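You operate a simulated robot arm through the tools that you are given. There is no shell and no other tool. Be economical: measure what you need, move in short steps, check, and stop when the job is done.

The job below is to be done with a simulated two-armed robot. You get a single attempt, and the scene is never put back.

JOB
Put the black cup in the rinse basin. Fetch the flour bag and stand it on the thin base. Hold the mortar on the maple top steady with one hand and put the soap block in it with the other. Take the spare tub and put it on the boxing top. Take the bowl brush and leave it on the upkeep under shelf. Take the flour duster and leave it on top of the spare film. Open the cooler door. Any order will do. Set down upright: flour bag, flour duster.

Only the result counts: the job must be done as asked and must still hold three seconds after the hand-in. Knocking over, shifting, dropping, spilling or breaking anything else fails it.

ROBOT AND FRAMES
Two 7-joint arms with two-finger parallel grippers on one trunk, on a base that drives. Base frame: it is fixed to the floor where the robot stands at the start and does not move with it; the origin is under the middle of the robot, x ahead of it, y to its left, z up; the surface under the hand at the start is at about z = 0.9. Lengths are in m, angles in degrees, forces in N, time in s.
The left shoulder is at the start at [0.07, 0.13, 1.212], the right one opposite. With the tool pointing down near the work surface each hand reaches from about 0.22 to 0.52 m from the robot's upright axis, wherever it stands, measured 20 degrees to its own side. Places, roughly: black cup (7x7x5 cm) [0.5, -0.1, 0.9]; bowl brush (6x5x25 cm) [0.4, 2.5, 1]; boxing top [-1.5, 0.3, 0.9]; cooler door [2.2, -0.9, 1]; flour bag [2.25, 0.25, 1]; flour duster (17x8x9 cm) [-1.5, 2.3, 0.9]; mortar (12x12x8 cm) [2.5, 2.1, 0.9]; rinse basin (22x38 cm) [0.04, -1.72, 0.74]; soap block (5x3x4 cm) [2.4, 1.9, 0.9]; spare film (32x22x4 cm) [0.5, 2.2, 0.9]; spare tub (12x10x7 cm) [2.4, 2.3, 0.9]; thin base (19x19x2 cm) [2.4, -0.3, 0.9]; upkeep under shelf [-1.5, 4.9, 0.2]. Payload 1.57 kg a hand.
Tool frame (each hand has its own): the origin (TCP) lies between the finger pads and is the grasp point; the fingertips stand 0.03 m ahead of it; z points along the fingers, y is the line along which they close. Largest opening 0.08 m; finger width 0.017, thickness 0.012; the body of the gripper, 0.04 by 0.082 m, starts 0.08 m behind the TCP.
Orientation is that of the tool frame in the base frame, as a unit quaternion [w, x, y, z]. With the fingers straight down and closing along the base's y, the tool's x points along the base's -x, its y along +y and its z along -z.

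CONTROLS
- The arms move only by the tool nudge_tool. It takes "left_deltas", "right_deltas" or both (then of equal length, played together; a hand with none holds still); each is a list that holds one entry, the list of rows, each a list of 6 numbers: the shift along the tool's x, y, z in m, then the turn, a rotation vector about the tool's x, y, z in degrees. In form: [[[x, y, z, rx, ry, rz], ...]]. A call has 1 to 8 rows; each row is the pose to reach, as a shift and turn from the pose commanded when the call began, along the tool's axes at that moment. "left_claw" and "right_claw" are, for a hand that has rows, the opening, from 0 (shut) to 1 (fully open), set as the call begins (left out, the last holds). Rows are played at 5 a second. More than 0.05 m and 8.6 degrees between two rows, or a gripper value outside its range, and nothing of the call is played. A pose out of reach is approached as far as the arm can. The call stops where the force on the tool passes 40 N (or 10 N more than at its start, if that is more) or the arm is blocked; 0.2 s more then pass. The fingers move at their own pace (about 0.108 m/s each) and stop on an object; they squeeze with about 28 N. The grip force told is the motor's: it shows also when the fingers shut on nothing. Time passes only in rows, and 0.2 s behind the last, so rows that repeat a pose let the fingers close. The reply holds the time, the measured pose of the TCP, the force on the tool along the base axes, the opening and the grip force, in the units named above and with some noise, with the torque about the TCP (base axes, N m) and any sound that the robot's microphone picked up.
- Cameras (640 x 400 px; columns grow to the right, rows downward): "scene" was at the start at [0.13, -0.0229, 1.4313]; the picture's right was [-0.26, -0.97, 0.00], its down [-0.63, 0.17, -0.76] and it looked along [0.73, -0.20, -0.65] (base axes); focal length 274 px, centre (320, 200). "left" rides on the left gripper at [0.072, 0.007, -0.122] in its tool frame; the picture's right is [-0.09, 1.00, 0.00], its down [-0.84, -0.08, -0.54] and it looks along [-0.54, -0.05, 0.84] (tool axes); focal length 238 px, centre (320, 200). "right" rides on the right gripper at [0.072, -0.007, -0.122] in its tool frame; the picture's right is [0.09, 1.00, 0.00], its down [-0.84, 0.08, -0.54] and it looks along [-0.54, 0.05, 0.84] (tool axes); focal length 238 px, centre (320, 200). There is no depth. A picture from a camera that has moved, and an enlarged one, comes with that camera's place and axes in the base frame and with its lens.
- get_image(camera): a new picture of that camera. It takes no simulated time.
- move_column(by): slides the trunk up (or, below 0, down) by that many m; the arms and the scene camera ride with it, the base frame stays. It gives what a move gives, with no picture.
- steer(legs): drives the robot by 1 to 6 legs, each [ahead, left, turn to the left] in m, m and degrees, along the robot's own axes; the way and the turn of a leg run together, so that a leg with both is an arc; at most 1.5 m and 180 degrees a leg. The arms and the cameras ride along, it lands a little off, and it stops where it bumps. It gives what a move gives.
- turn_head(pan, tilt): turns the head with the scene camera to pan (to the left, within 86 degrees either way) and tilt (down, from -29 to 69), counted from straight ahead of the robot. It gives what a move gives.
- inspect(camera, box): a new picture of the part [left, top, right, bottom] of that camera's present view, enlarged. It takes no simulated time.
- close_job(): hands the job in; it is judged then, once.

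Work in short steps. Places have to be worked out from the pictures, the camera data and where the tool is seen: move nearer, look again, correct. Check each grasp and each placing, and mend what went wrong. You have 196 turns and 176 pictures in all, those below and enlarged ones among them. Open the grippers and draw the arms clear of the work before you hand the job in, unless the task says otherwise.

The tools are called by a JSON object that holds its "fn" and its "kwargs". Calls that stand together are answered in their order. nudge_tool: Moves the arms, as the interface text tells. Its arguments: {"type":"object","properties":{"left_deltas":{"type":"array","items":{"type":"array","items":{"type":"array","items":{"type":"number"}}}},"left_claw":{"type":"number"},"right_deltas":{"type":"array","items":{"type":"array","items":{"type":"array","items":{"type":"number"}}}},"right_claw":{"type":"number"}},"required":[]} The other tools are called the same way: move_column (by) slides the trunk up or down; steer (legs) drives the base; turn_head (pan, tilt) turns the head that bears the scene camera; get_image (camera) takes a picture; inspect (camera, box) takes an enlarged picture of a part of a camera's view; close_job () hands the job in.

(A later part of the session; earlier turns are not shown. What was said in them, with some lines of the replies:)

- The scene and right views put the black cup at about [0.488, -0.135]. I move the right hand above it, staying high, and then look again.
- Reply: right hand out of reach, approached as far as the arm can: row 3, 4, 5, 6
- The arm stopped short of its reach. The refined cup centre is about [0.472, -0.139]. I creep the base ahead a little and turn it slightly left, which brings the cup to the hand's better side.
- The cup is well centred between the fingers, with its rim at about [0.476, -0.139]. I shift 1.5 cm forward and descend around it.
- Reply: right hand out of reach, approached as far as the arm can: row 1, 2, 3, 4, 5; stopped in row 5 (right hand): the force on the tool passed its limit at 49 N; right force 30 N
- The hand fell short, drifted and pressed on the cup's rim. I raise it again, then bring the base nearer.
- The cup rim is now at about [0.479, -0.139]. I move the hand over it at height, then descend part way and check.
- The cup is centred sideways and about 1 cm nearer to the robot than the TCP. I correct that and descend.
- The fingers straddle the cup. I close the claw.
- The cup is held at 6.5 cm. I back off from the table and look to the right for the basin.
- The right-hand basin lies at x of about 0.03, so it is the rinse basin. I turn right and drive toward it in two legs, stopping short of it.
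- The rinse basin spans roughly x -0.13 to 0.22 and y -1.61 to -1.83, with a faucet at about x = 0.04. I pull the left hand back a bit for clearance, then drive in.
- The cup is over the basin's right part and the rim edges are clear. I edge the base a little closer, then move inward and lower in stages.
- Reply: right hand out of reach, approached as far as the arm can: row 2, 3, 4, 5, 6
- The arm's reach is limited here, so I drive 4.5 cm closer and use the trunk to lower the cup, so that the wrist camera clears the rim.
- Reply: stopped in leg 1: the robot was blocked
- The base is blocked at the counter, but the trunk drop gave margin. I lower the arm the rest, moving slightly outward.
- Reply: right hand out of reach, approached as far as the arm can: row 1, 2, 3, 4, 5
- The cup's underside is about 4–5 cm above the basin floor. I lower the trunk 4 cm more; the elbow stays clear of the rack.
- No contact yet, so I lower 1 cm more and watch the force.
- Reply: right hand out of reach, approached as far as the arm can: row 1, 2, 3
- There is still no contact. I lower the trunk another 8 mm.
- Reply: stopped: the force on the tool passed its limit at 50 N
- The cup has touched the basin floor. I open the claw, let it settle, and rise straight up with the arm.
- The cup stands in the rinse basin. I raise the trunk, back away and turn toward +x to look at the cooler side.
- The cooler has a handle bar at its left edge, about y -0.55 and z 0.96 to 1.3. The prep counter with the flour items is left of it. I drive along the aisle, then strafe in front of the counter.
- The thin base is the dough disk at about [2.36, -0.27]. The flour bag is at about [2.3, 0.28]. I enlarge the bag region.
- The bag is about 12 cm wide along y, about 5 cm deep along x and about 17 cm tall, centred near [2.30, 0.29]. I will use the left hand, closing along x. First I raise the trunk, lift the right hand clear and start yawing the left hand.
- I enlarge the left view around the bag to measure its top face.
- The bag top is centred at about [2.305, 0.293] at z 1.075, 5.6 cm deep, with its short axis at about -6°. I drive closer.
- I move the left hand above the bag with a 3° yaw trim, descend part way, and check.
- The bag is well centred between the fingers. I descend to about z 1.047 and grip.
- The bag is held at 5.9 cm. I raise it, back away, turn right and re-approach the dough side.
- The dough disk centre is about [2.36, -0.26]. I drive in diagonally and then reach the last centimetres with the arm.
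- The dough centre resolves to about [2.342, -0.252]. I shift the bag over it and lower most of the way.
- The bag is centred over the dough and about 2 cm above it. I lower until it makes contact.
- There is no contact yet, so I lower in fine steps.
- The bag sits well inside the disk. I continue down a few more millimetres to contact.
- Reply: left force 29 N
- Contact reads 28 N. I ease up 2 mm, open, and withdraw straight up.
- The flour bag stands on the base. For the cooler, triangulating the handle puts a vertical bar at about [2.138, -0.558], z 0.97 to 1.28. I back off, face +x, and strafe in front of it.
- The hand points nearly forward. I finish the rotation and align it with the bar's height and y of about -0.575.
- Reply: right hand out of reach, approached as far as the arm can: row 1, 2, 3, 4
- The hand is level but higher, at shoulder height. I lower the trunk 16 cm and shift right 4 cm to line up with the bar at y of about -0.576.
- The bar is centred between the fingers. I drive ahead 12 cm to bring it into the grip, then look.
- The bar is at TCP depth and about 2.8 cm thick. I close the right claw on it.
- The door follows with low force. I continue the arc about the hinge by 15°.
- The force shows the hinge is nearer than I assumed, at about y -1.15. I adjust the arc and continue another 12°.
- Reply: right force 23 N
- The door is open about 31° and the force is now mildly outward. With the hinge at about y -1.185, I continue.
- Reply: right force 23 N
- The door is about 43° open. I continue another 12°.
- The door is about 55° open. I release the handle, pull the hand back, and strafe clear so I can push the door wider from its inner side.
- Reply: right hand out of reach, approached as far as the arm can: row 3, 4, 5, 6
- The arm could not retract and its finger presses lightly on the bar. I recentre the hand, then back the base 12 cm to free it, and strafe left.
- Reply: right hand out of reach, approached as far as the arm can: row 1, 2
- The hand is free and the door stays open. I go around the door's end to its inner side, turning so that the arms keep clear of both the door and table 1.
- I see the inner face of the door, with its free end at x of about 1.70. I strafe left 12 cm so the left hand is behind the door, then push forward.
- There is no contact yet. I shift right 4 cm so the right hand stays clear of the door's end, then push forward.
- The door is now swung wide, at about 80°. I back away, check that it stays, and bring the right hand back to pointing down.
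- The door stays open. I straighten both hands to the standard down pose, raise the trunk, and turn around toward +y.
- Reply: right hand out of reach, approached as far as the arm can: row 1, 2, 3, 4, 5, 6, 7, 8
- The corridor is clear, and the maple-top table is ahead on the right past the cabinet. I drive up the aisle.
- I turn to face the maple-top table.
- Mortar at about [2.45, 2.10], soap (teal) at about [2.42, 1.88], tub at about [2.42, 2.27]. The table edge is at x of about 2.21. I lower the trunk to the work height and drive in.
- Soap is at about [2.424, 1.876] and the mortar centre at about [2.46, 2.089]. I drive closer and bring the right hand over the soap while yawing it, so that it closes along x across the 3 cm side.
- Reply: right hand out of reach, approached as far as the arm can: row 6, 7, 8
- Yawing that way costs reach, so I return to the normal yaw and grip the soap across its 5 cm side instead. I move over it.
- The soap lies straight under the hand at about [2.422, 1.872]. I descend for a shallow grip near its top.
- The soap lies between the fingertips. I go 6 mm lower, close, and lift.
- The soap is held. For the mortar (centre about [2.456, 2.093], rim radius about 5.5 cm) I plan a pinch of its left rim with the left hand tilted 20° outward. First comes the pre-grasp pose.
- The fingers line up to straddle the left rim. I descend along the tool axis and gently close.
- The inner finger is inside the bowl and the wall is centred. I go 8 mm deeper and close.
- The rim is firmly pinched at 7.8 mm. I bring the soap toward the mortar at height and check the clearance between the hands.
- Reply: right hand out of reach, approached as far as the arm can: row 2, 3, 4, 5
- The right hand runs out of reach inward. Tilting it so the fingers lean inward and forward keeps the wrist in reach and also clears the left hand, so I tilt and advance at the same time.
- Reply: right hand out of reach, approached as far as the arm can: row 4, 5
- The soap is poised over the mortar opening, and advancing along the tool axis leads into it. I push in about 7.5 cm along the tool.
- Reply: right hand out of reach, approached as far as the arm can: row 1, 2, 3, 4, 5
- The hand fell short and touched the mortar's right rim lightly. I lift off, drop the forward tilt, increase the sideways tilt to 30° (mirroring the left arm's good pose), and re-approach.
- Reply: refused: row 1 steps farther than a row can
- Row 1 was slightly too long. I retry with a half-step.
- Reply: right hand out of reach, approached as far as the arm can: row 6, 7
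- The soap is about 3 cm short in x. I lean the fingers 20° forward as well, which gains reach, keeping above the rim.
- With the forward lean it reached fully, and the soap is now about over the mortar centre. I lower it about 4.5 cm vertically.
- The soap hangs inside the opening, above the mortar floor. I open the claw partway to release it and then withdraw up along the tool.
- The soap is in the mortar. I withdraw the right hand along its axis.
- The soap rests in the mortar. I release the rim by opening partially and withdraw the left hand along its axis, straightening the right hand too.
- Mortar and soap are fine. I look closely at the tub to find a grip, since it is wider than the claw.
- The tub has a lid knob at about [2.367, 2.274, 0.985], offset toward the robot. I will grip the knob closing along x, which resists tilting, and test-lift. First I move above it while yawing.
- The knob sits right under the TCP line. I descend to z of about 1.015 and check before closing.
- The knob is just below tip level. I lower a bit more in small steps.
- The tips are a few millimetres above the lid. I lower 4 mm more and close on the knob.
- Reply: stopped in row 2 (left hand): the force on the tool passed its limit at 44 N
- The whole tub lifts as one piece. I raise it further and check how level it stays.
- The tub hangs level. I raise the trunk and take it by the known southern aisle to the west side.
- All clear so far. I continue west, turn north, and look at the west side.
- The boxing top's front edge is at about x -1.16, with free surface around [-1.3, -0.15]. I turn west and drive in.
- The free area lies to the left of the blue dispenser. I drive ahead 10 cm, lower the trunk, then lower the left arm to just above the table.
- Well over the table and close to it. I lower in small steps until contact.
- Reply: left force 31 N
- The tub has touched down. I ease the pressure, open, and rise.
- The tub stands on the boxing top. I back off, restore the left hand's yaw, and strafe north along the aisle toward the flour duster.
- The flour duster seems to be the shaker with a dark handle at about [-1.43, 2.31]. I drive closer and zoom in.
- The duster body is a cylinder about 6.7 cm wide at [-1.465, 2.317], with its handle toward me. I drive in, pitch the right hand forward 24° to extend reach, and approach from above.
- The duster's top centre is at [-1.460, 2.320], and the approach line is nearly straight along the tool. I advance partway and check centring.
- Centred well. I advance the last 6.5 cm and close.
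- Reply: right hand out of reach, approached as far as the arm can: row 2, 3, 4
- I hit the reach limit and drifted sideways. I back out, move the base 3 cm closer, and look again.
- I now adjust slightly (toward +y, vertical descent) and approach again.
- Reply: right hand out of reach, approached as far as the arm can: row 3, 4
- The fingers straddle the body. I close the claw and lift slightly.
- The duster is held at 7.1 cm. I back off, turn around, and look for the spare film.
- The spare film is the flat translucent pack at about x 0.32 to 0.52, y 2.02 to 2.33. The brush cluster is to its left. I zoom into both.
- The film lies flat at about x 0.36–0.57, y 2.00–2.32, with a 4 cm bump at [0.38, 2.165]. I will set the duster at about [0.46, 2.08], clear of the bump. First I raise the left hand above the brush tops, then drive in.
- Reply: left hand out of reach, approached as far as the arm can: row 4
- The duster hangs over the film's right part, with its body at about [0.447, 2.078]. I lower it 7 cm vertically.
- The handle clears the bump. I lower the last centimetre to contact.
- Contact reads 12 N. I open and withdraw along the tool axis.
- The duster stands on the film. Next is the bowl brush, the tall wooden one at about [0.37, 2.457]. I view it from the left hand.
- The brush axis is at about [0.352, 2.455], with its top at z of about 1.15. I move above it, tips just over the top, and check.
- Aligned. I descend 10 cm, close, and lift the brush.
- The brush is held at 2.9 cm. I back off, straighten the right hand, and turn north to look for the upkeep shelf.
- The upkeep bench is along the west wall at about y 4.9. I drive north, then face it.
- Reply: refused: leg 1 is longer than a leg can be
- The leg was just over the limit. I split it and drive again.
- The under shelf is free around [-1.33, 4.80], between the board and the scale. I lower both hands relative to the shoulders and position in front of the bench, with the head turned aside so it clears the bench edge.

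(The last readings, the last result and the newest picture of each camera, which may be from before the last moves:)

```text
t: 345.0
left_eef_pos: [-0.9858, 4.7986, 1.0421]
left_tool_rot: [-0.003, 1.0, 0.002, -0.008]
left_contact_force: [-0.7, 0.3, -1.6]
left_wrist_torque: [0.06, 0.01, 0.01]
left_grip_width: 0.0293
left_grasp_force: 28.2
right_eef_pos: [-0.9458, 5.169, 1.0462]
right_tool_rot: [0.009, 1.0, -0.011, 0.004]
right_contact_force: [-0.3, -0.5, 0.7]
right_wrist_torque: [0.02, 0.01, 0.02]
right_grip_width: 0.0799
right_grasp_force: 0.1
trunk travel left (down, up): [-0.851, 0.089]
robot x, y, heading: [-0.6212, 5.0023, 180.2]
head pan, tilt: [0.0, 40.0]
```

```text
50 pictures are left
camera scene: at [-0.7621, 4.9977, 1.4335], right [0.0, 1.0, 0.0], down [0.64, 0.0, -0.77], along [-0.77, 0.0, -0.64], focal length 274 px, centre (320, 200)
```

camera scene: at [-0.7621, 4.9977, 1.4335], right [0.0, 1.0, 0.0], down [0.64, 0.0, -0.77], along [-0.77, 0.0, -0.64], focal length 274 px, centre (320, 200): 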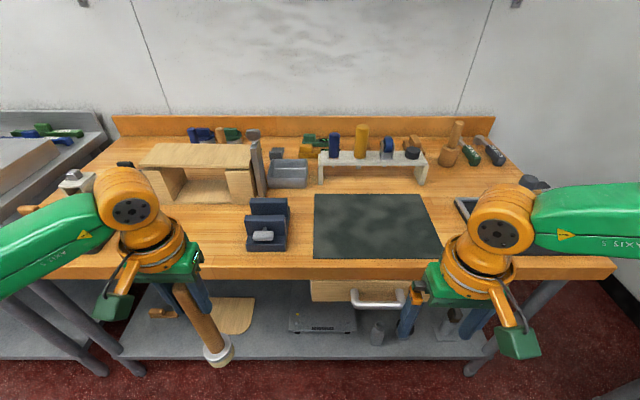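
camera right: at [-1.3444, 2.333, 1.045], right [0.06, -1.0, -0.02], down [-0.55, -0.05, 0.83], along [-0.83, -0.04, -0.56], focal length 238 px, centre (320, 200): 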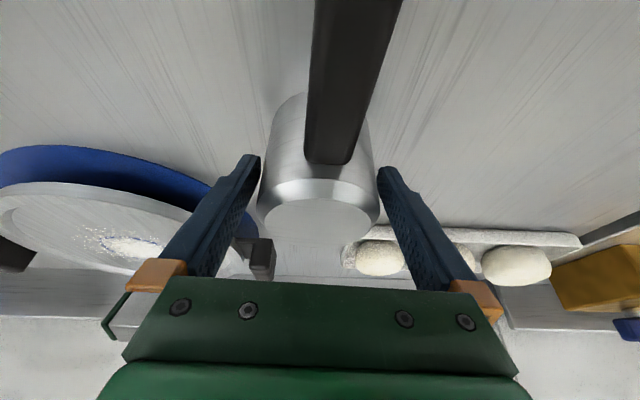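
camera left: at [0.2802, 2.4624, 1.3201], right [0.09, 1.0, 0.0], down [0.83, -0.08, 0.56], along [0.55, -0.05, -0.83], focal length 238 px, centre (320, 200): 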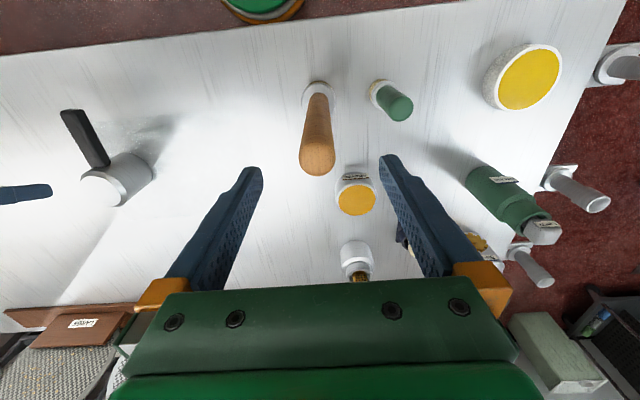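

A drawer hangs under the bench on the right, so I will approach angled (heading 150°). That puts the left hand under the bench while the right stays outside. I tuck the right hand, shift and turn.

{"fn": "nudge_tool", "kwargs": {"right_deltas": [[[0.03, 0, 0.015, 0, 0, 0], [0.06, 0, 0.03, 0, 0, 0], [0.08, 0, 0.04, 0, 0, 0], [0.08, 0, 0.04, 0, 0, 0]]]}}

{"fn": "steer", "kwargs": {"legs": [[0, 0.24, 0], [0, 0, -30.2]]}}

{"fn": "turn_head", "kwargs": {"pan": -80, "tilt": 45}}

{"fn": "move_column", "kwargs": {"by": -0.35}}

{"fn": "get_image", "kwargs": {"camera": "left"}}

```text
t: 346.0
left_eef_pos: [-0.9877, 4.8009, 1.0414]
left_tool_rot: [-0.002, 1.0, 0.002, -0.007]
left_contact_force: [-1.0, -0.3, -0.8]
left_wrist_torque: [0.0, 0.02, -0.03]
left_grip_width: 0.0295
left_grasp_force: 27.9
right_eef_pos: [-0.8674, 5.1679, 1.0048]
right_tool_rot: [0.009, 1.0, -0.012, 0.006]
right_contact_force: [0.4, -0.5, 0.1]
right_wrist_torque: [-0.02, 0.02, -0.01]
right_grip_width: 0.0802
right_grasp_force: 0.1
trunk travel left (down, up): [-0.851, 0.089]
robot x, y, heading: [-0.6274, 5.0008, 180.2]
head pan, tilt: [0.0, 40.0]
```

```text
t: 349.2
left_eef_pos: [-1.0388, 4.7718, 1.0412]
left_tool_rot: [-0.004, 0.964, -0.265, -0.006]
left_contact_force: [0.1, 0.8, -1.7]
left_wrist_torque: [0.02, 0.01, 0.03]
left_grip_width: 0.0292
left_grasp_force: 28.1
right_eef_pos: [-0.7496, 5.0261, 1.0052]
right_tool_rot: [0.012, 0.96, -0.278, 0.004]
right_contact_force: [-0.3, 0.2, -0.1]
right_wrist_torque: [0.02, -0.01, 0.01]
right_grip_width: 0.0797
right_grasp_force: 0.0
trunk travel left (down, up): [-0.851, 0.089]
robot x, y, heading: [-0.6297, 4.7629, 149.2]
head pan, tilt: [0.0, 40.0]
```

```text
t: 350.8
left_eef_pos: [-1.0388, 4.7719, 1.0412]
left_tool_rot: [-0.004, 0.964, -0.264, -0.006]
left_contact_force: [-0.5, -0.3, -1.3]
left_wrist_torque: [-0.02, 0.03, 0.04]
left_grip_width: 0.0295
left_grasp_force: 27.9
right_eef_pos: [-0.7491, 5.0251, 1.0048]
right_tool_rot: [0.01, 0.96, -0.278, 0.003]
right_contact_force: [0.2, -0.4, 1.1]
right_wrist_torque: [0.0, 0.03, 0.02]
right_grip_width: 0.0798
right_grasp_force: 0.1
trunk travel left (down, up): [-0.851, 0.089]
robot x, y, heading: [-0.6243, 4.7618, 149.3]
head pan, tilt: [-80.0, 45.0]
```

```text
t: 354.2
left_eef_pos: [-1.0401, 4.7715, 0.6922]
left_tool_rot: [-0.003, 0.964, -0.265, -0.006]
left_contact_force: [0.1, -0.5, -0.7]
left_wrist_torque: [-0.03, 0.01, 0.03]
left_grip_width: 0.0294
left_grasp_force: 28.0
right_eef_pos: [-0.7493, 5.0265, 0.6561]
right_tool_rot: [0.011, 0.96, -0.279, 0.003]
right_contact_force: [-0.3, 0.1, -0.2]
right_wrist_torque: [0.01, -0.02, 0.01]
right_grip_width: 0.08
right_grasp_force: 0.0
trunk travel left (down, up): [-0.501, 0.439]
robot x, y, heading: [-0.6255, 4.7584, 149.1]
head pan, tilt: [-80.0, 45.0]
```

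```text
49 pictures are left
camera left: at [-0.981, 4.7276, 0.813], right [-0.59, -0.81, 0.0], down [-0.67, 0.49, 0.55], along [-0.45, 0.33, -0.83], focal length 238 px, centre (320, 200)
```

left: 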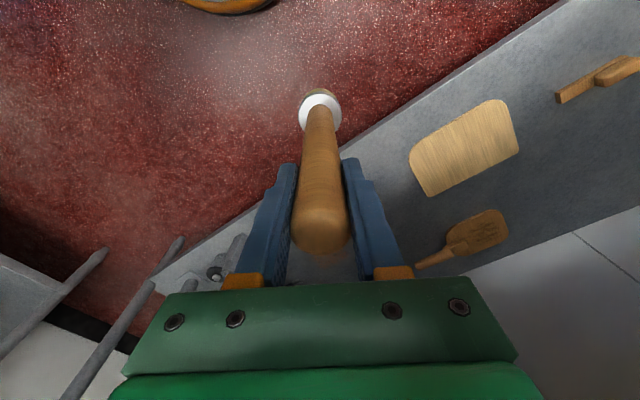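

The view shows the free shelf patch between the board and the scale. I lower the trunk the rest of the way, then slide in under the bench.

{"fn": "move_column", "kwargs": {"by": -0.245}}

{"fn": "get_image", "kwargs": {"camera": "scene"}}

{"fn": "get_image", "kwargs": {"camera": "left"}}

```text
t: 356.7
left_eef_pos: [-1.0394, 4.771, 0.4459]
left_tool_rot: [-0.004, 0.964, -0.264, -0.006]
left_contact_force: [0.0, -0.1, -0.3]
left_wrist_torque: [-0.03, 0.03, 0.01]
left_grip_width: 0.0293
left_grasp_force: 28.2
right_eef_pos: [-0.7502, 5.0272, 0.4098]
right_tool_rot: [0.011, 0.96, -0.278, 0.003]
right_contact_force: [-0.4, 0.3, -0.6]
right_wrist_torque: [0.01, -0.03, -0.03]
right_grip_width: 0.0798
right_grasp_force: 0.1
trunk travel left (down, up): [-0.256, 0.684]
robot x, y, heading: [-0.6303, 4.763, 148.9]
head pan, tilt: [-80.0, 45.0]
```

```text
48 pictures are left
camera scene: at [-0.6434, 4.8613, 0.8311], right [0.93, -0.36, 0.0], down [-0.25, -0.66, -0.71], along [0.25, 0.66, -0.71], focal length 274 px, centre (320, 200)
```

scene: 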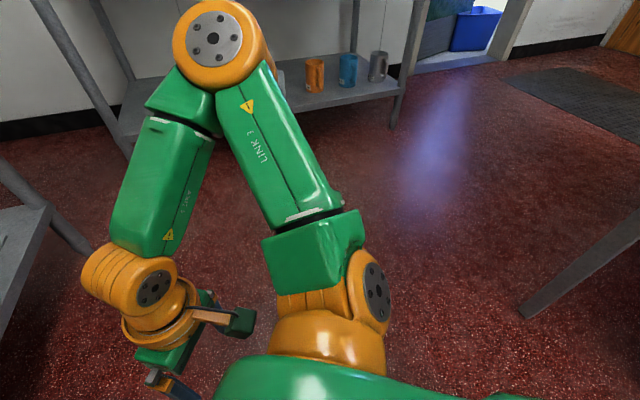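

```text
47 pictures are left
camera left: at [-0.9809, 4.7276, 0.568], right [-0.59, -0.81, 0.0], down [-0.67, 0.49, 0.55], along [-0.45, 0.33, -0.83], focal length 238 px, centre (320, 200)
```

left: 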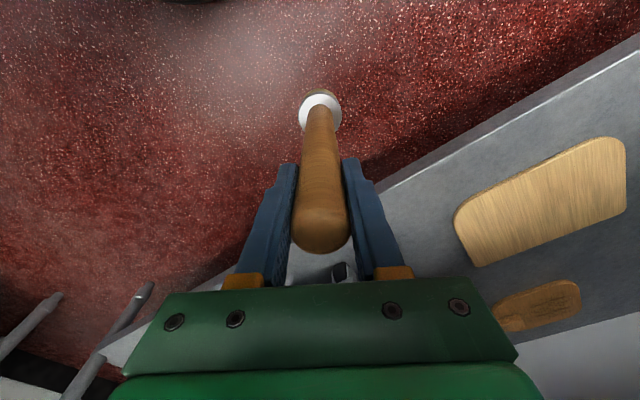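

Everything is clear. I slide in under the bench in the -x direction.

{"fn": "steer", "kwargs": {"legs": [[0.227, 0.147, 0]]}}

{"fn": "get_image", "kwargs": {"camera": "left"}}

```text
t: 358.6
left_eef_pos: [-1.3096, 4.757, 0.4464]
left_tool_rot: [-0.005, 0.965, -0.263, -0.006]
left_contact_force: [-1.2, 0.1, -1.2]
left_wrist_torque: [0.03, 0.07, 0.03]
left_grip_width: 0.0283
left_grasp_force: 28.1
right_eef_pos: [-1.021, 5.0139, 0.4098]
right_tool_rot: [0.011, 0.961, -0.277, 0.004]
right_contact_force: [-1.7, 0.5, -0.1]
right_wrist_torque: [0.03, -0.01, 0.01]
right_grip_width: 0.0797
right_grasp_force: 0.0
trunk travel left (down, up): [-0.256, 0.684]
robot x, y, heading: [-0.8974, 4.7471, 149.2]
head pan, tilt: [-80.0, 45.0]
```

```text
46 pictures are left
camera left: at [-1.2512, 4.7144, 0.5679], right [-0.59, -0.81, 0.0], down [-0.68, 0.49, 0.55], along [-0.45, 0.33, -0.83], focal length 238 px, centre (320, 200)
```

left: 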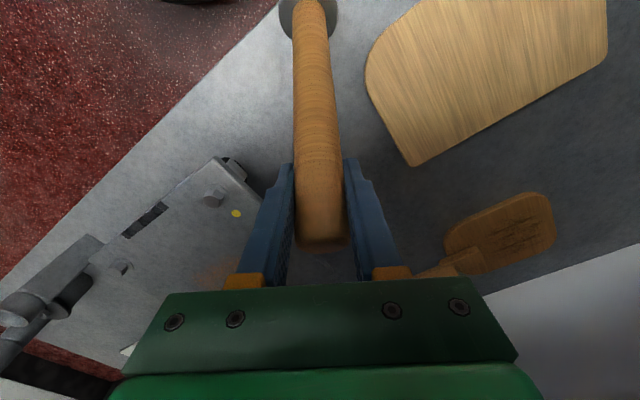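

The brush's foot caught on the shelf (its surface is nearer z 0.25) and the brush pivoted about 30° in the grip. I lift it slightly and look.

{"fn": "nudge_tool", "kwargs": {"left_deltas": [[[0, 0, -0.015, 0, 0, 0], [0, 0, -0.03, 0, 0, 0], [0, 0, -0.03, 0, 0, 0]]]}}

{"fn": "get_image", "kwargs": {"camera": "left"}}

{"fn": "turn_head", "kwargs": {"pan": 30, "tilt": 60}}

{"fn": "get_image", "kwargs": {"camera": "scene"}}

```text
t: 359.4
left_eef_pos: [-1.3094, 4.7581, 0.4768]
left_tool_rot: [-0.003, 0.965, -0.263, -0.006]
left_contact_force: [0.3, 0.2, -1.0]
left_wrist_torque: [0.06, 0.04, 0.01]
left_grip_width: 0.028
left_grasp_force: 28.0
right_eef_pos: [-1.0205, 5.0137, 0.4103]
right_tool_rot: [0.011, 0.961, -0.277, 0.004]
right_contact_force: [-0.1, 0.4, 1.0]
right_wrist_torque: [-0.02, 0.04, 0.03]
right_grip_width: 0.08
right_grasp_force: 0.0
trunk travel left (down, up): [-0.256, 0.684]
robot x, y, heading: [-0.8967, 4.7439, 149.2]
head pan, tilt: [-80.0, 45.0]
```

```text
45 pictures are left
camera left: at [-1.2506, 4.7141, 0.5979], right [-0.59, -0.81, 0.0], down [-0.68, 0.49, 0.55], along [-0.45, 0.33, -0.83], focal length 238 px, centre (320, 200)
```

left: 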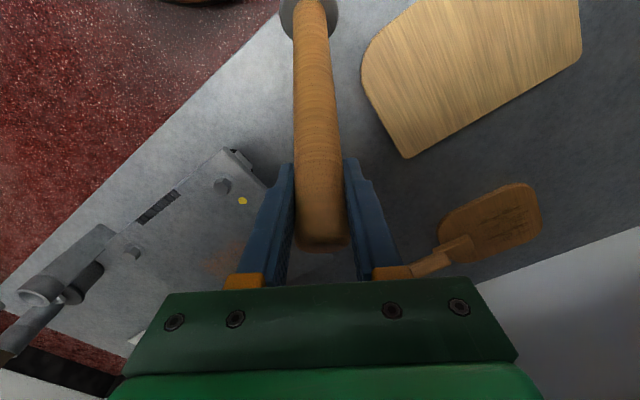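

```text
t: 361.3
left_eef_pos: [-1.3102, 4.758, 0.4754]
left_tool_rot: [-0.002, 0.965, -0.263, -0.006]
left_contact_force: [0.7, 0.8, -0.8]
left_wrist_torque: [0.04, 0.09, -0.02]
left_grip_width: 0.028
left_grasp_force: 28.1
right_eef_pos: [-1.0207, 5.014, 0.4104]
right_tool_rot: [0.012, 0.961, -0.277, 0.003]
right_contact_force: [0.6, -0.3, 0.1]
right_wrist_torque: [0.01, 0.03, 0.0]
right_grip_width: 0.0799
right_grasp_force: 0.0
trunk travel left (down, up): [-0.256, 0.684]
robot x, y, heading: [-0.8992, 4.7493, 149.6]
head pan, tilt: [30.0, 60.0]
```

```text
44 pictures are left
camera scene: at [-1.0095, 4.774, 0.8116], right [0.01, 1.0, 0.0], down [0.87, -0.01, -0.5], along [-0.5, 0.01, -0.87], focal length 274 px, centre (320, 200)
```

scene: 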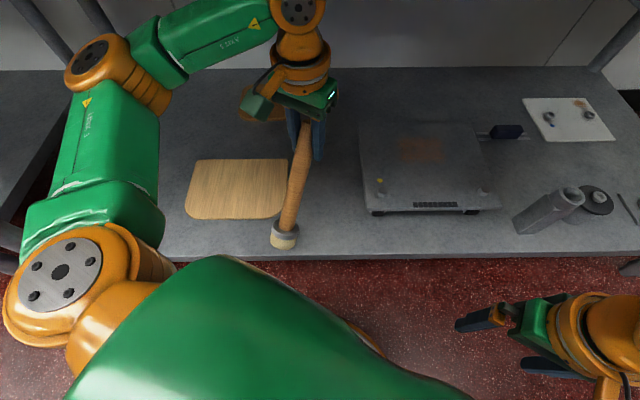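

From here the shelf is clearly seen: there's a free gap between the board and the scale. I move in by base and arm, so the brush foot is over the middle of the gap.

{"fn": "steer", "kwargs": {"legs": [[0.06, -0.015, 0]]}}

{"fn": "nudge_tool", "kwargs": {"left_deltas": [[[-0.025, 0, 0, 0, 0, 0], [-0.05, 0, 0, 0, 0, 0], [-0.05, 0, 0, 0, 0, 0]]]}}

{"fn": "get_image", "kwargs": {"camera": "scene"}}

```text
t: 362.3
left_eef_pos: [-1.3525, 4.8014, 0.4757]
left_tool_rot: [-0.004, 0.965, -0.264, -0.007]
left_contact_force: [0.2, 0.2, -1.0]
left_wrist_torque: [0.04, 0.08, 0.02]
left_grip_width: 0.0278
left_grasp_force: 27.9
right_eef_pos: [-1.0657, 5.0579, 0.4111]
right_tool_rot: [0.011, 0.961, -0.277, 0.003]
right_contact_force: [1.7, 0.4, 0.5]
right_wrist_torque: [-0.06, 0.02, 0.01]
right_grip_width: 0.08
right_grasp_force: 0.1
trunk travel left (down, up): [-0.256, 0.684]
robot x, y, heading: [-0.9459, 4.7952, 149.3]
head pan, tilt: [30.0, 60.0]
```

```text
t: 363.1
left_eef_pos: [-1.3979, 4.8267, 0.4759]
left_tool_rot: [-0.004, 0.965, -0.264, -0.006]
left_contact_force: [-0.3, -0.3, -1.8]
left_wrist_torque: [0.02, 0.06, 0.02]
left_grip_width: 0.028
left_grasp_force: 28.1
right_eef_pos: [-1.0652, 5.0587, 0.4096]
right_tool_rot: [0.011, 0.961, -0.276, 0.003]
right_contact_force: [-0.8, 0.3, -0.8]
right_wrist_torque: [0.01, -0.02, -0.01]
right_grip_width: 0.08
right_grasp_force: 0.0
trunk travel left (down, up): [-0.256, 0.684]
robot x, y, heading: [-0.9431, 4.7893, 149.6]
head pan, tilt: [30.0, 60.0]
```

```text
43 pictures are left
camera scene: at [-1.0543, 4.8176, 0.8116], right [0.01, 1.0, 0.0], down [0.87, -0.01, -0.5], along [-0.5, 0.01, -0.87], focal length 274 px, centre (320, 200)
```

scene: 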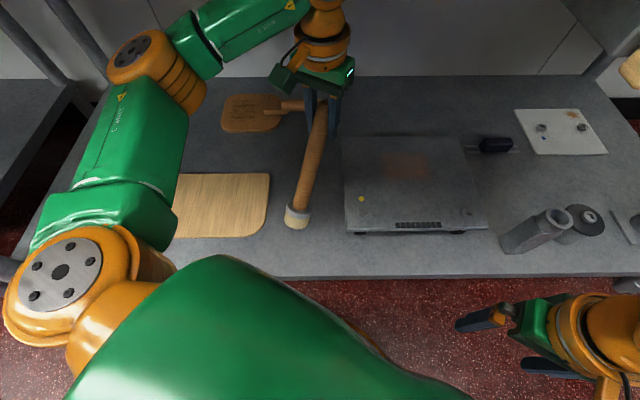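

The foot is over the gap's middle. I lower to touch the shelf.

{"fn": "nudge_tool", "kwargs": {"left_deltas": [[[0, 0, 0.015, 0, 0, 0], [0, 0, 0.025, 0, 0, 0], [0, 0, 0.03, 0, 0, 0], [0, 0, 0.035, 0, 0, 0], [0, 0, 0.035, 0, 0, 0]]]}}

{"fn": "inspect", "kwargs": {"camera": "scene", "box": [220, 60, 400, 270]}}

```text
t: 364.3
left_eef_pos: [-1.3974, 4.8286, 0.4445]
left_tool_rot: [-0.004, 0.965, -0.263, -0.01]
left_contact_force: [-10.9, 6.1, 25.9]
left_wrist_torque: [-0.15, 0.05, -0.02]
left_grip_width: 0.0283
left_grasp_force: 27.9
right_eef_pos: [-1.0643, 5.058, 0.4113]
right_tool_rot: [0.012, 0.961, -0.276, 0.001]
right_contact_force: [-0.6, -0.7, -0.5]
right_wrist_torque: [0.01, 0.01, 0.02]
right_grip_width: 0.0802
right_grasp_force: 0.3
trunk travel left (down, up): [-0.256, 0.684]
robot x, y, heading: [-0.9434, 4.7937, 149.6]
head pan, tilt: [30.0, 60.0]
```

```text
1.90 times, centred on (310, 165) of scene
camera zoom: at [-1.0514, 4.8181, 0.8124], right [0.01, 1.0, 0.0], down [0.86, -0.01, -0.5], along [-0.5, 0.01, -0.86], focal length 521 px, centre (339, 267)
```

zoom: 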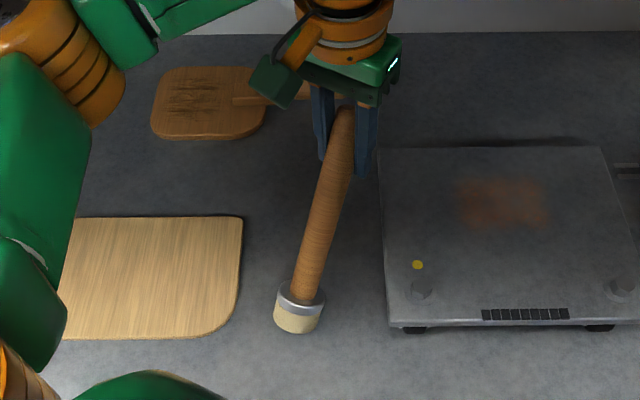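

The foot is pressed on the shelf. I draw the hand back over the foot with a slight rise, so friction rights the brush.

{"fn": "nudge_tool", "kwargs": {"left_deltas": [[[0.02, 0, -0.005, 0, 0, 0], [0.04, 0, -0.009, 0, 0, 0], [0.06, 0, -0.012, 0, 0, 0], [0.08, 0, -0.012, 0, 0, 0], [0.095, 0, -0.011, 0, 0, 0], [0.095, 0, -0.011, 0, 0, 0]]]}}

{"fn": "inspect", "kwargs": {"camera": "scene", "box": [220, 60, 400, 270]}}

{"fn": "get_image", "kwargs": {"camera": "left"}}

```text
t: 365.7
left_eef_pos: [-1.3148, 4.7782, 0.4504]
left_tool_rot: [-0.004, 0.965, -0.262, -0.008]
left_contact_force: [-0.8, 0.0, -1.6]
left_wrist_torque: [0.05, 0.08, 0.01]
left_grip_width: 0.0279
left_grasp_force: 28.3
right_eef_pos: [-1.0637, 5.0585, 0.411]
right_tool_rot: [0.011, 0.961, -0.276, 0.004]
right_contact_force: [0.3, 1.6, -0.2]
right_wrist_torque: [0.02, -0.03, -0.02]
right_grip_width: 0.0799
right_grasp_force: 0.0
trunk travel left (down, up): [-0.256, 0.684]
robot x, y, heading: [-0.9408, 4.7928, 149.4]
head pan, tilt: [30.0, 60.0]
```

```text
1.90 times, centred on (310, 165) of scene
camera zoom: at [-1.0542, 4.8176, 0.8116], right [0.01, 1.0, 0.0], down [0.87, -0.01, -0.5], along [-0.5, 0.01, -0.87], focal length 521 px, centre (339, 267)
```

zoom: 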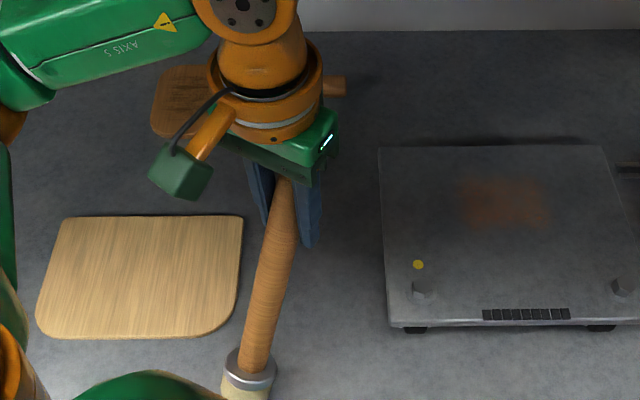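

```text
40 pictures are left
camera left: at [-1.2552, 4.7346, 0.5721], right [-0.58, -0.81, 0.0], down [-0.68, 0.49, 0.55], along [-0.45, 0.33, -0.83], focal length 238 px, centre (320, 200)
```

left: 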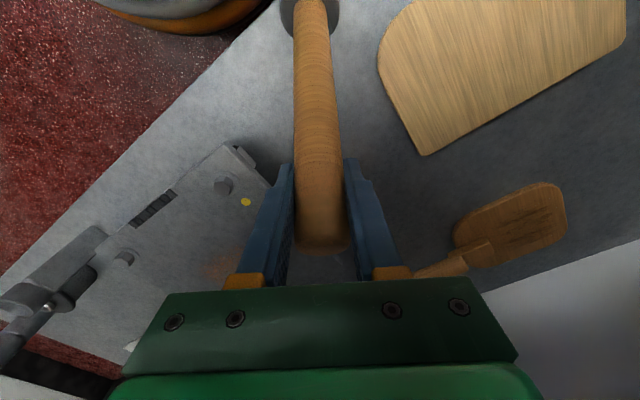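

The foot slid instead. Instead I pitch the hand 29° forward, which makes the brush itself vertical, after a small lift.

{"fn": "nudge_tool", "kwargs": {"left_deltas": [[[0, 0, -0.025, 0, 0, 0], [-0.005, 0, -0.025, 0, -7.3, 0], [-0.01, 0, -0.025, 0, -14.6, 0], [-0.015, 0, -0.025, 0, -22, 0], [-0.02, 0, -0.025, 0, -29, 0], [-0.02, 0, -0.025, 0, -29, 0]]]}}

{"fn": "get_image", "kwargs": {"camera": "scene"}}

{"fn": "get_image", "kwargs": {"camera": "left"}}

```text
t: 367.1
left_eef_pos: [-1.34, 4.7911, 0.4781]
left_tool_rot: [-0.069, 0.932, -0.254, -0.249]
left_contact_force: [0.1, 0.2, -0.6]
left_wrist_torque: [0.02, 0.02, 0.03]
left_grip_width: 0.028
left_grasp_force: 28.3
left hand out of reach, approached as far as the arm can: row 5, 6
right_eef_pos: [-1.065, 5.0575, 0.41]
right_tool_rot: [0.011, 0.961, -0.277, 0.004]
right_contact_force: [0.0, -0.5, 0.2]
right_wrist_torque: [0.0, -0.01, 0.02]
right_grip_width: 0.0798
right_grasp_force: 0.1
trunk travel left (down, up): [-0.256, 0.684]
robot x, y, heading: [-0.9447, 4.7941, 149.2]
head pan, tilt: [30.0, 60.0]
```

```text
39 pictures are left
camera scene: at [-1.0542, 4.8176, 0.8116], right [0.01, 1.0, 0.0], down [0.87, -0.01, -0.5], along [-0.5, 0.01, -0.87], focal length 274 px, centre (320, 200)
```

scene: 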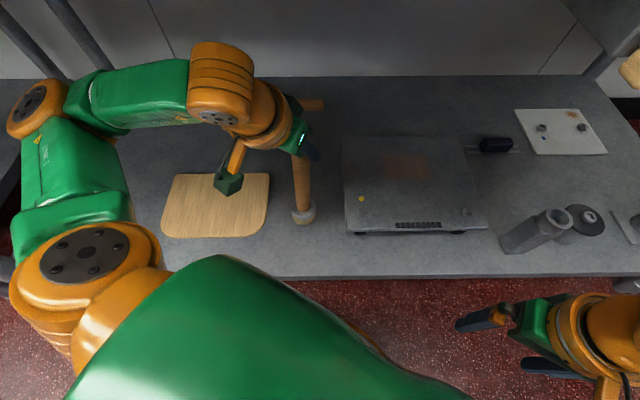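

```text
38 pictures are left
camera left: at [-1.2388, 4.7227, 0.5487], right [-0.57, -0.82, 0.04], down [-0.36, 0.3, 0.89], along [-0.74, 0.49, -0.46], focal length 238 px, centre (320, 200)
```

left: 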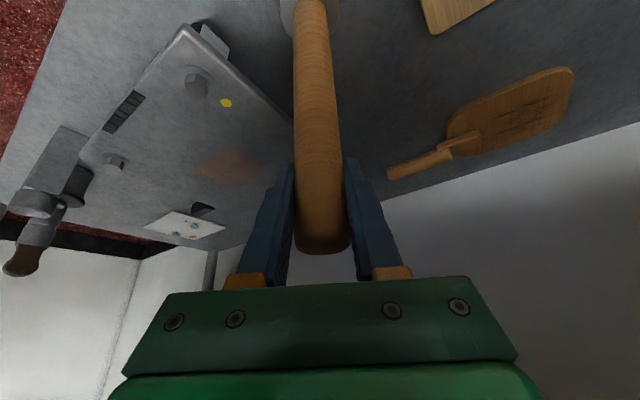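

The brush is nearly vertical over the gap. I lower vertically to contact.

{"fn": "nudge_tool", "kwargs": {"left_deltas": [[[0.005, 0, 0.0088, 0, 0, 0], [0.0085, 0, 0.0149, 0, 0, 0], [0.011, 0, 0.0193, 0, 0, 0], [0.0125, 0, 0.022, 0, 0, 0], [0.0125, 0, 0.022, 0, 0, 0]]]}}

{"fn": "inspect", "kwargs": {"camera": "scene", "box": [220, 100, 400, 270]}}

```text
t: 368.3
left_eef_pos: [-1.3421, 4.793, 0.4556]
left_tool_rot: [-0.069, 0.932, -0.254, -0.25]
left_contact_force: [1.2, -0.1, 28.4]
left_wrist_torque: [0.09, 0.07, 0.03]
left_grip_width: 0.0284
left_grasp_force: 27.7
left hand out of reach, approached as far as the arm can: row 2, 3, 4, 5
right_eef_pos: [-1.0631, 5.0563, 0.4102]
right_tool_rot: [0.012, 0.961, -0.277, 0.0]
right_contact_force: [-0.2, 0.1, 0.1]
right_wrist_torque: [0.0, -0.04, 0.02]
right_grip_width: 0.0801
right_grasp_force: 0.0
trunk travel left (down, up): [-0.256, 0.684]
robot x, y, heading: [-0.944, 4.7936, 149.2]
head pan, tilt: [30.0, 60.0]
```

```text
2.35 times, centred on (310, 185) of scene
camera zoom: at [-1.0501, 4.8175, 0.8123], right [0.01, 1.0, 0.0], down [0.86, -0.01, -0.5], along [-0.5, 0.01, -0.86], focal length 644 px, centre (344, 235)
```

zoom: 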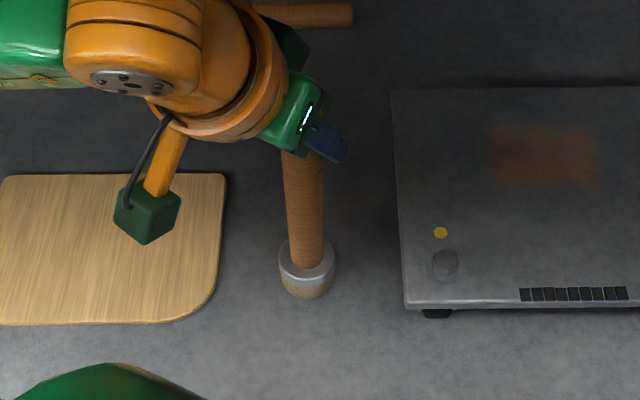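

The brush stands on the shelf with 28 N contact. I open fully, let it settle, and slide the hand straight back off the handle.

{"fn": "nudge_tool", "kwargs": {"left_deltas": [[[0, 0, -0.002, 0, 0, 0], [0, 0, -0.002, 0, 0, 0], [0, 0, -0.002, 0, 0, 0], [0.017, 0, -0.012, 0, 0, 0], [0.035, 0, -0.021, 0, 0, 0], [0.053, 0, -0.031, 0, 0, 0], [0.07, 0, -0.04, 0, 0, 0]]], "left_claw": 1}}

{"fn": "get_image", "kwargs": {"camera": "scene"}}

```text
t: 369.9
left_eef_pos: [-1.3483, 4.7654, 0.4737]
left_tool_rot: [-0.069, 0.932, -0.254, -0.248]
left_contact_force: [0.3, 0.7, 0.9]
left_wrist_torque: [0.06, 0.01, -0.02]
left_grip_width: 0.0799
left_grasp_force: 0.1
left hand out of reach, approached as far as the arm can: row 4, 5, 6, 7
right_eef_pos: [-1.0649, 5.0572, 0.4108]
right_tool_rot: [0.011, 0.961, -0.276, 0.005]
right_contact_force: [0.7, -0.1, -0.4]
right_wrist_torque: [0.02, 0.0, -0.06]
right_grip_width: 0.0798
right_grasp_force: 0.1
trunk travel left (down, up): [-0.256, 0.684]
robot x, y, heading: [-0.9406, 4.7905, 149.5]
head pan, tilt: [30.0, 60.0]
```

```text
36 pictures are left
camera scene: at [-1.0537, 4.8172, 0.8117], right [0.01, 1.0, 0.0], down [0.87, -0.01, -0.5], along [-0.5, 0.01, -0.87], focal length 274 px, centre (320, 200)
```

scene: 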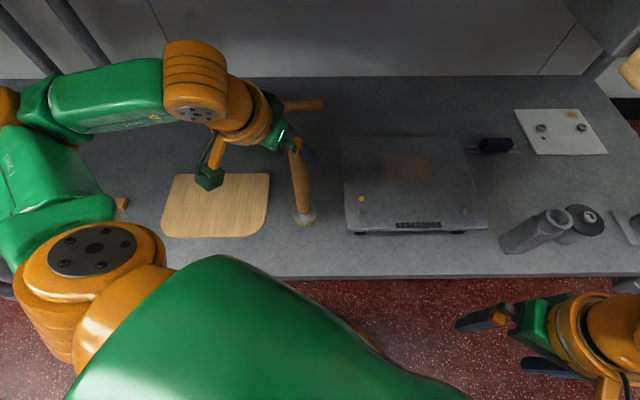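

The arm slid sideways, so the hand is off-centre but still clear. I recentre with a tiny base strafe, then back the base straight out.

{"fn": "steer", "kwargs": {"legs": [[0, -0.022, 0], [-0.1, 0, 0]]}}

{"fn": "get_image", "kwargs": {"camera": "scene"}}

```text
t: 371.5
left_eef_pos: [-1.2522, 4.7357, 0.4753]
left_tool_rot: [-0.069, 0.932, -0.254, -0.248]
left_contact_force: [0.6, -0.6, 0.3]
left_wrist_torque: [0.0, 0.02, 0.01]
left_grip_width: 0.08
left_grasp_force: 0.1
right_eef_pos: [-0.9674, 5.0265, 0.4099]
right_tool_rot: [0.011, 0.961, -0.277, 0.003]
right_contact_force: [0.4, 0.1, 0.3]
right_wrist_torque: [-0.01, 0.02, 0.01]
right_grip_width: 0.08
right_grasp_force: 0.0
trunk travel left (down, up): [-0.256, 0.684]
robot x, y, heading: [-0.8455, 4.7622, 149.2]
head pan, tilt: [30.0, 60.0]
```

```text
35 pictures are left
camera scene: at [-0.957, 4.7856, 0.8116], right [0.01, 1.0, 0.0], down [0.87, -0.01, -0.5], along [-0.5, 0.01, -0.87], focal length 274 px, centre (320, 200)
```

scene: 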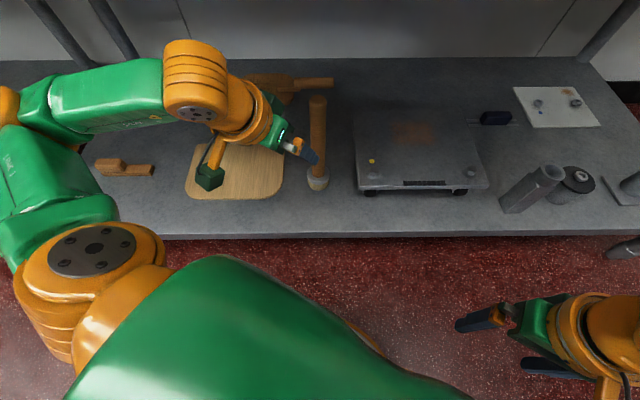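

The brush stands upright on the shelf and the hand is free of it. I back out fully, then raise the trunk and take a last look.

{"fn": "steer", "kwargs": {"legs": [[-0.35, 0, 0]]}}

{"fn": "move_column", "kwargs": {"by": 0.5}}

{"fn": "get_image", "kwargs": {"camera": "scene"}}

```text
t: 373.7
left_eef_pos: [-0.9569, 4.5588, 0.4741]
left_tool_rot: [-0.068, 0.933, -0.251, -0.249]
left_contact_force: [0.1, 0.1, -0.7]
left_wrist_torque: [0.01, -0.01, 0.01]
left_grip_width: 0.0802
left_grasp_force: 0.1
right_eef_pos: [-0.6741, 4.8514, 0.411]
right_tool_rot: [0.01, 0.962, -0.273, 0.004]
right_contact_force: [0.1, -0.4, -0.2]
right_wrist_torque: [0.03, 0.01, 0.02]
right_grip_width: 0.08
right_grasp_force: 0.0
trunk travel left (down, up): [-0.256, 0.684]
robot x, y, heading: [-0.5473, 4.5883, 149.4]
head pan, tilt: [30.0, 60.0]
```

```text
refused: 0.5 is not a number from -0.4 to 0.4
```

```text
34 pictures are left
camera scene: at [-0.6622, 4.6111, 0.8116], right [0.01, 1.0, 0.0], down [0.87, -0.01, -0.5], along [-0.5, 0.0, -0.87], focal length 274 px, centre (320, 200)
```

scene: 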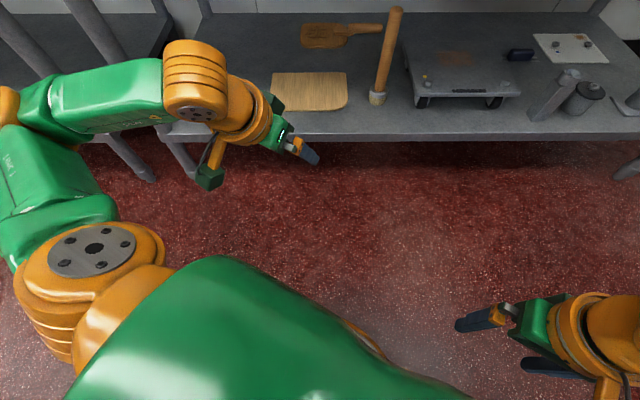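

All seven parts are done and were checked as they were placed. Both grippers are open and clear of the work, so I hand the job in.

{"fn": "close_job", "kwargs": {}}

```text
The job is handed in.
```

I finished all seven parts and handed the job in. I checked each one in a picture as I finished it; I did not go back for a final look at the earlier ones.

- **Black cup:** it is standing in the rinse basin.
- **Flour bag:** it is standing upright on the thin base.
- **Mortar and soap:** the left hand held the mortar's rim while the right hand released the soap just inside its rim, and it dropped in. The right hand touched the rim lightly along the way, but the mortar stayed in place.
- **Spare tub:** it is on the boxing top, left of the blue dispenser.
- **Bowl brush:** it is standing on the upkeep under shelf, between the board and the scale. It tilted in the grip on the way in, and I straightened it before letting go.
- **Flour duster:** it is standing upright on the spare film.
- **Cooler door:** it is open about 80°, by estimate. The job gave no angle, and the door stayed put when I backed away.
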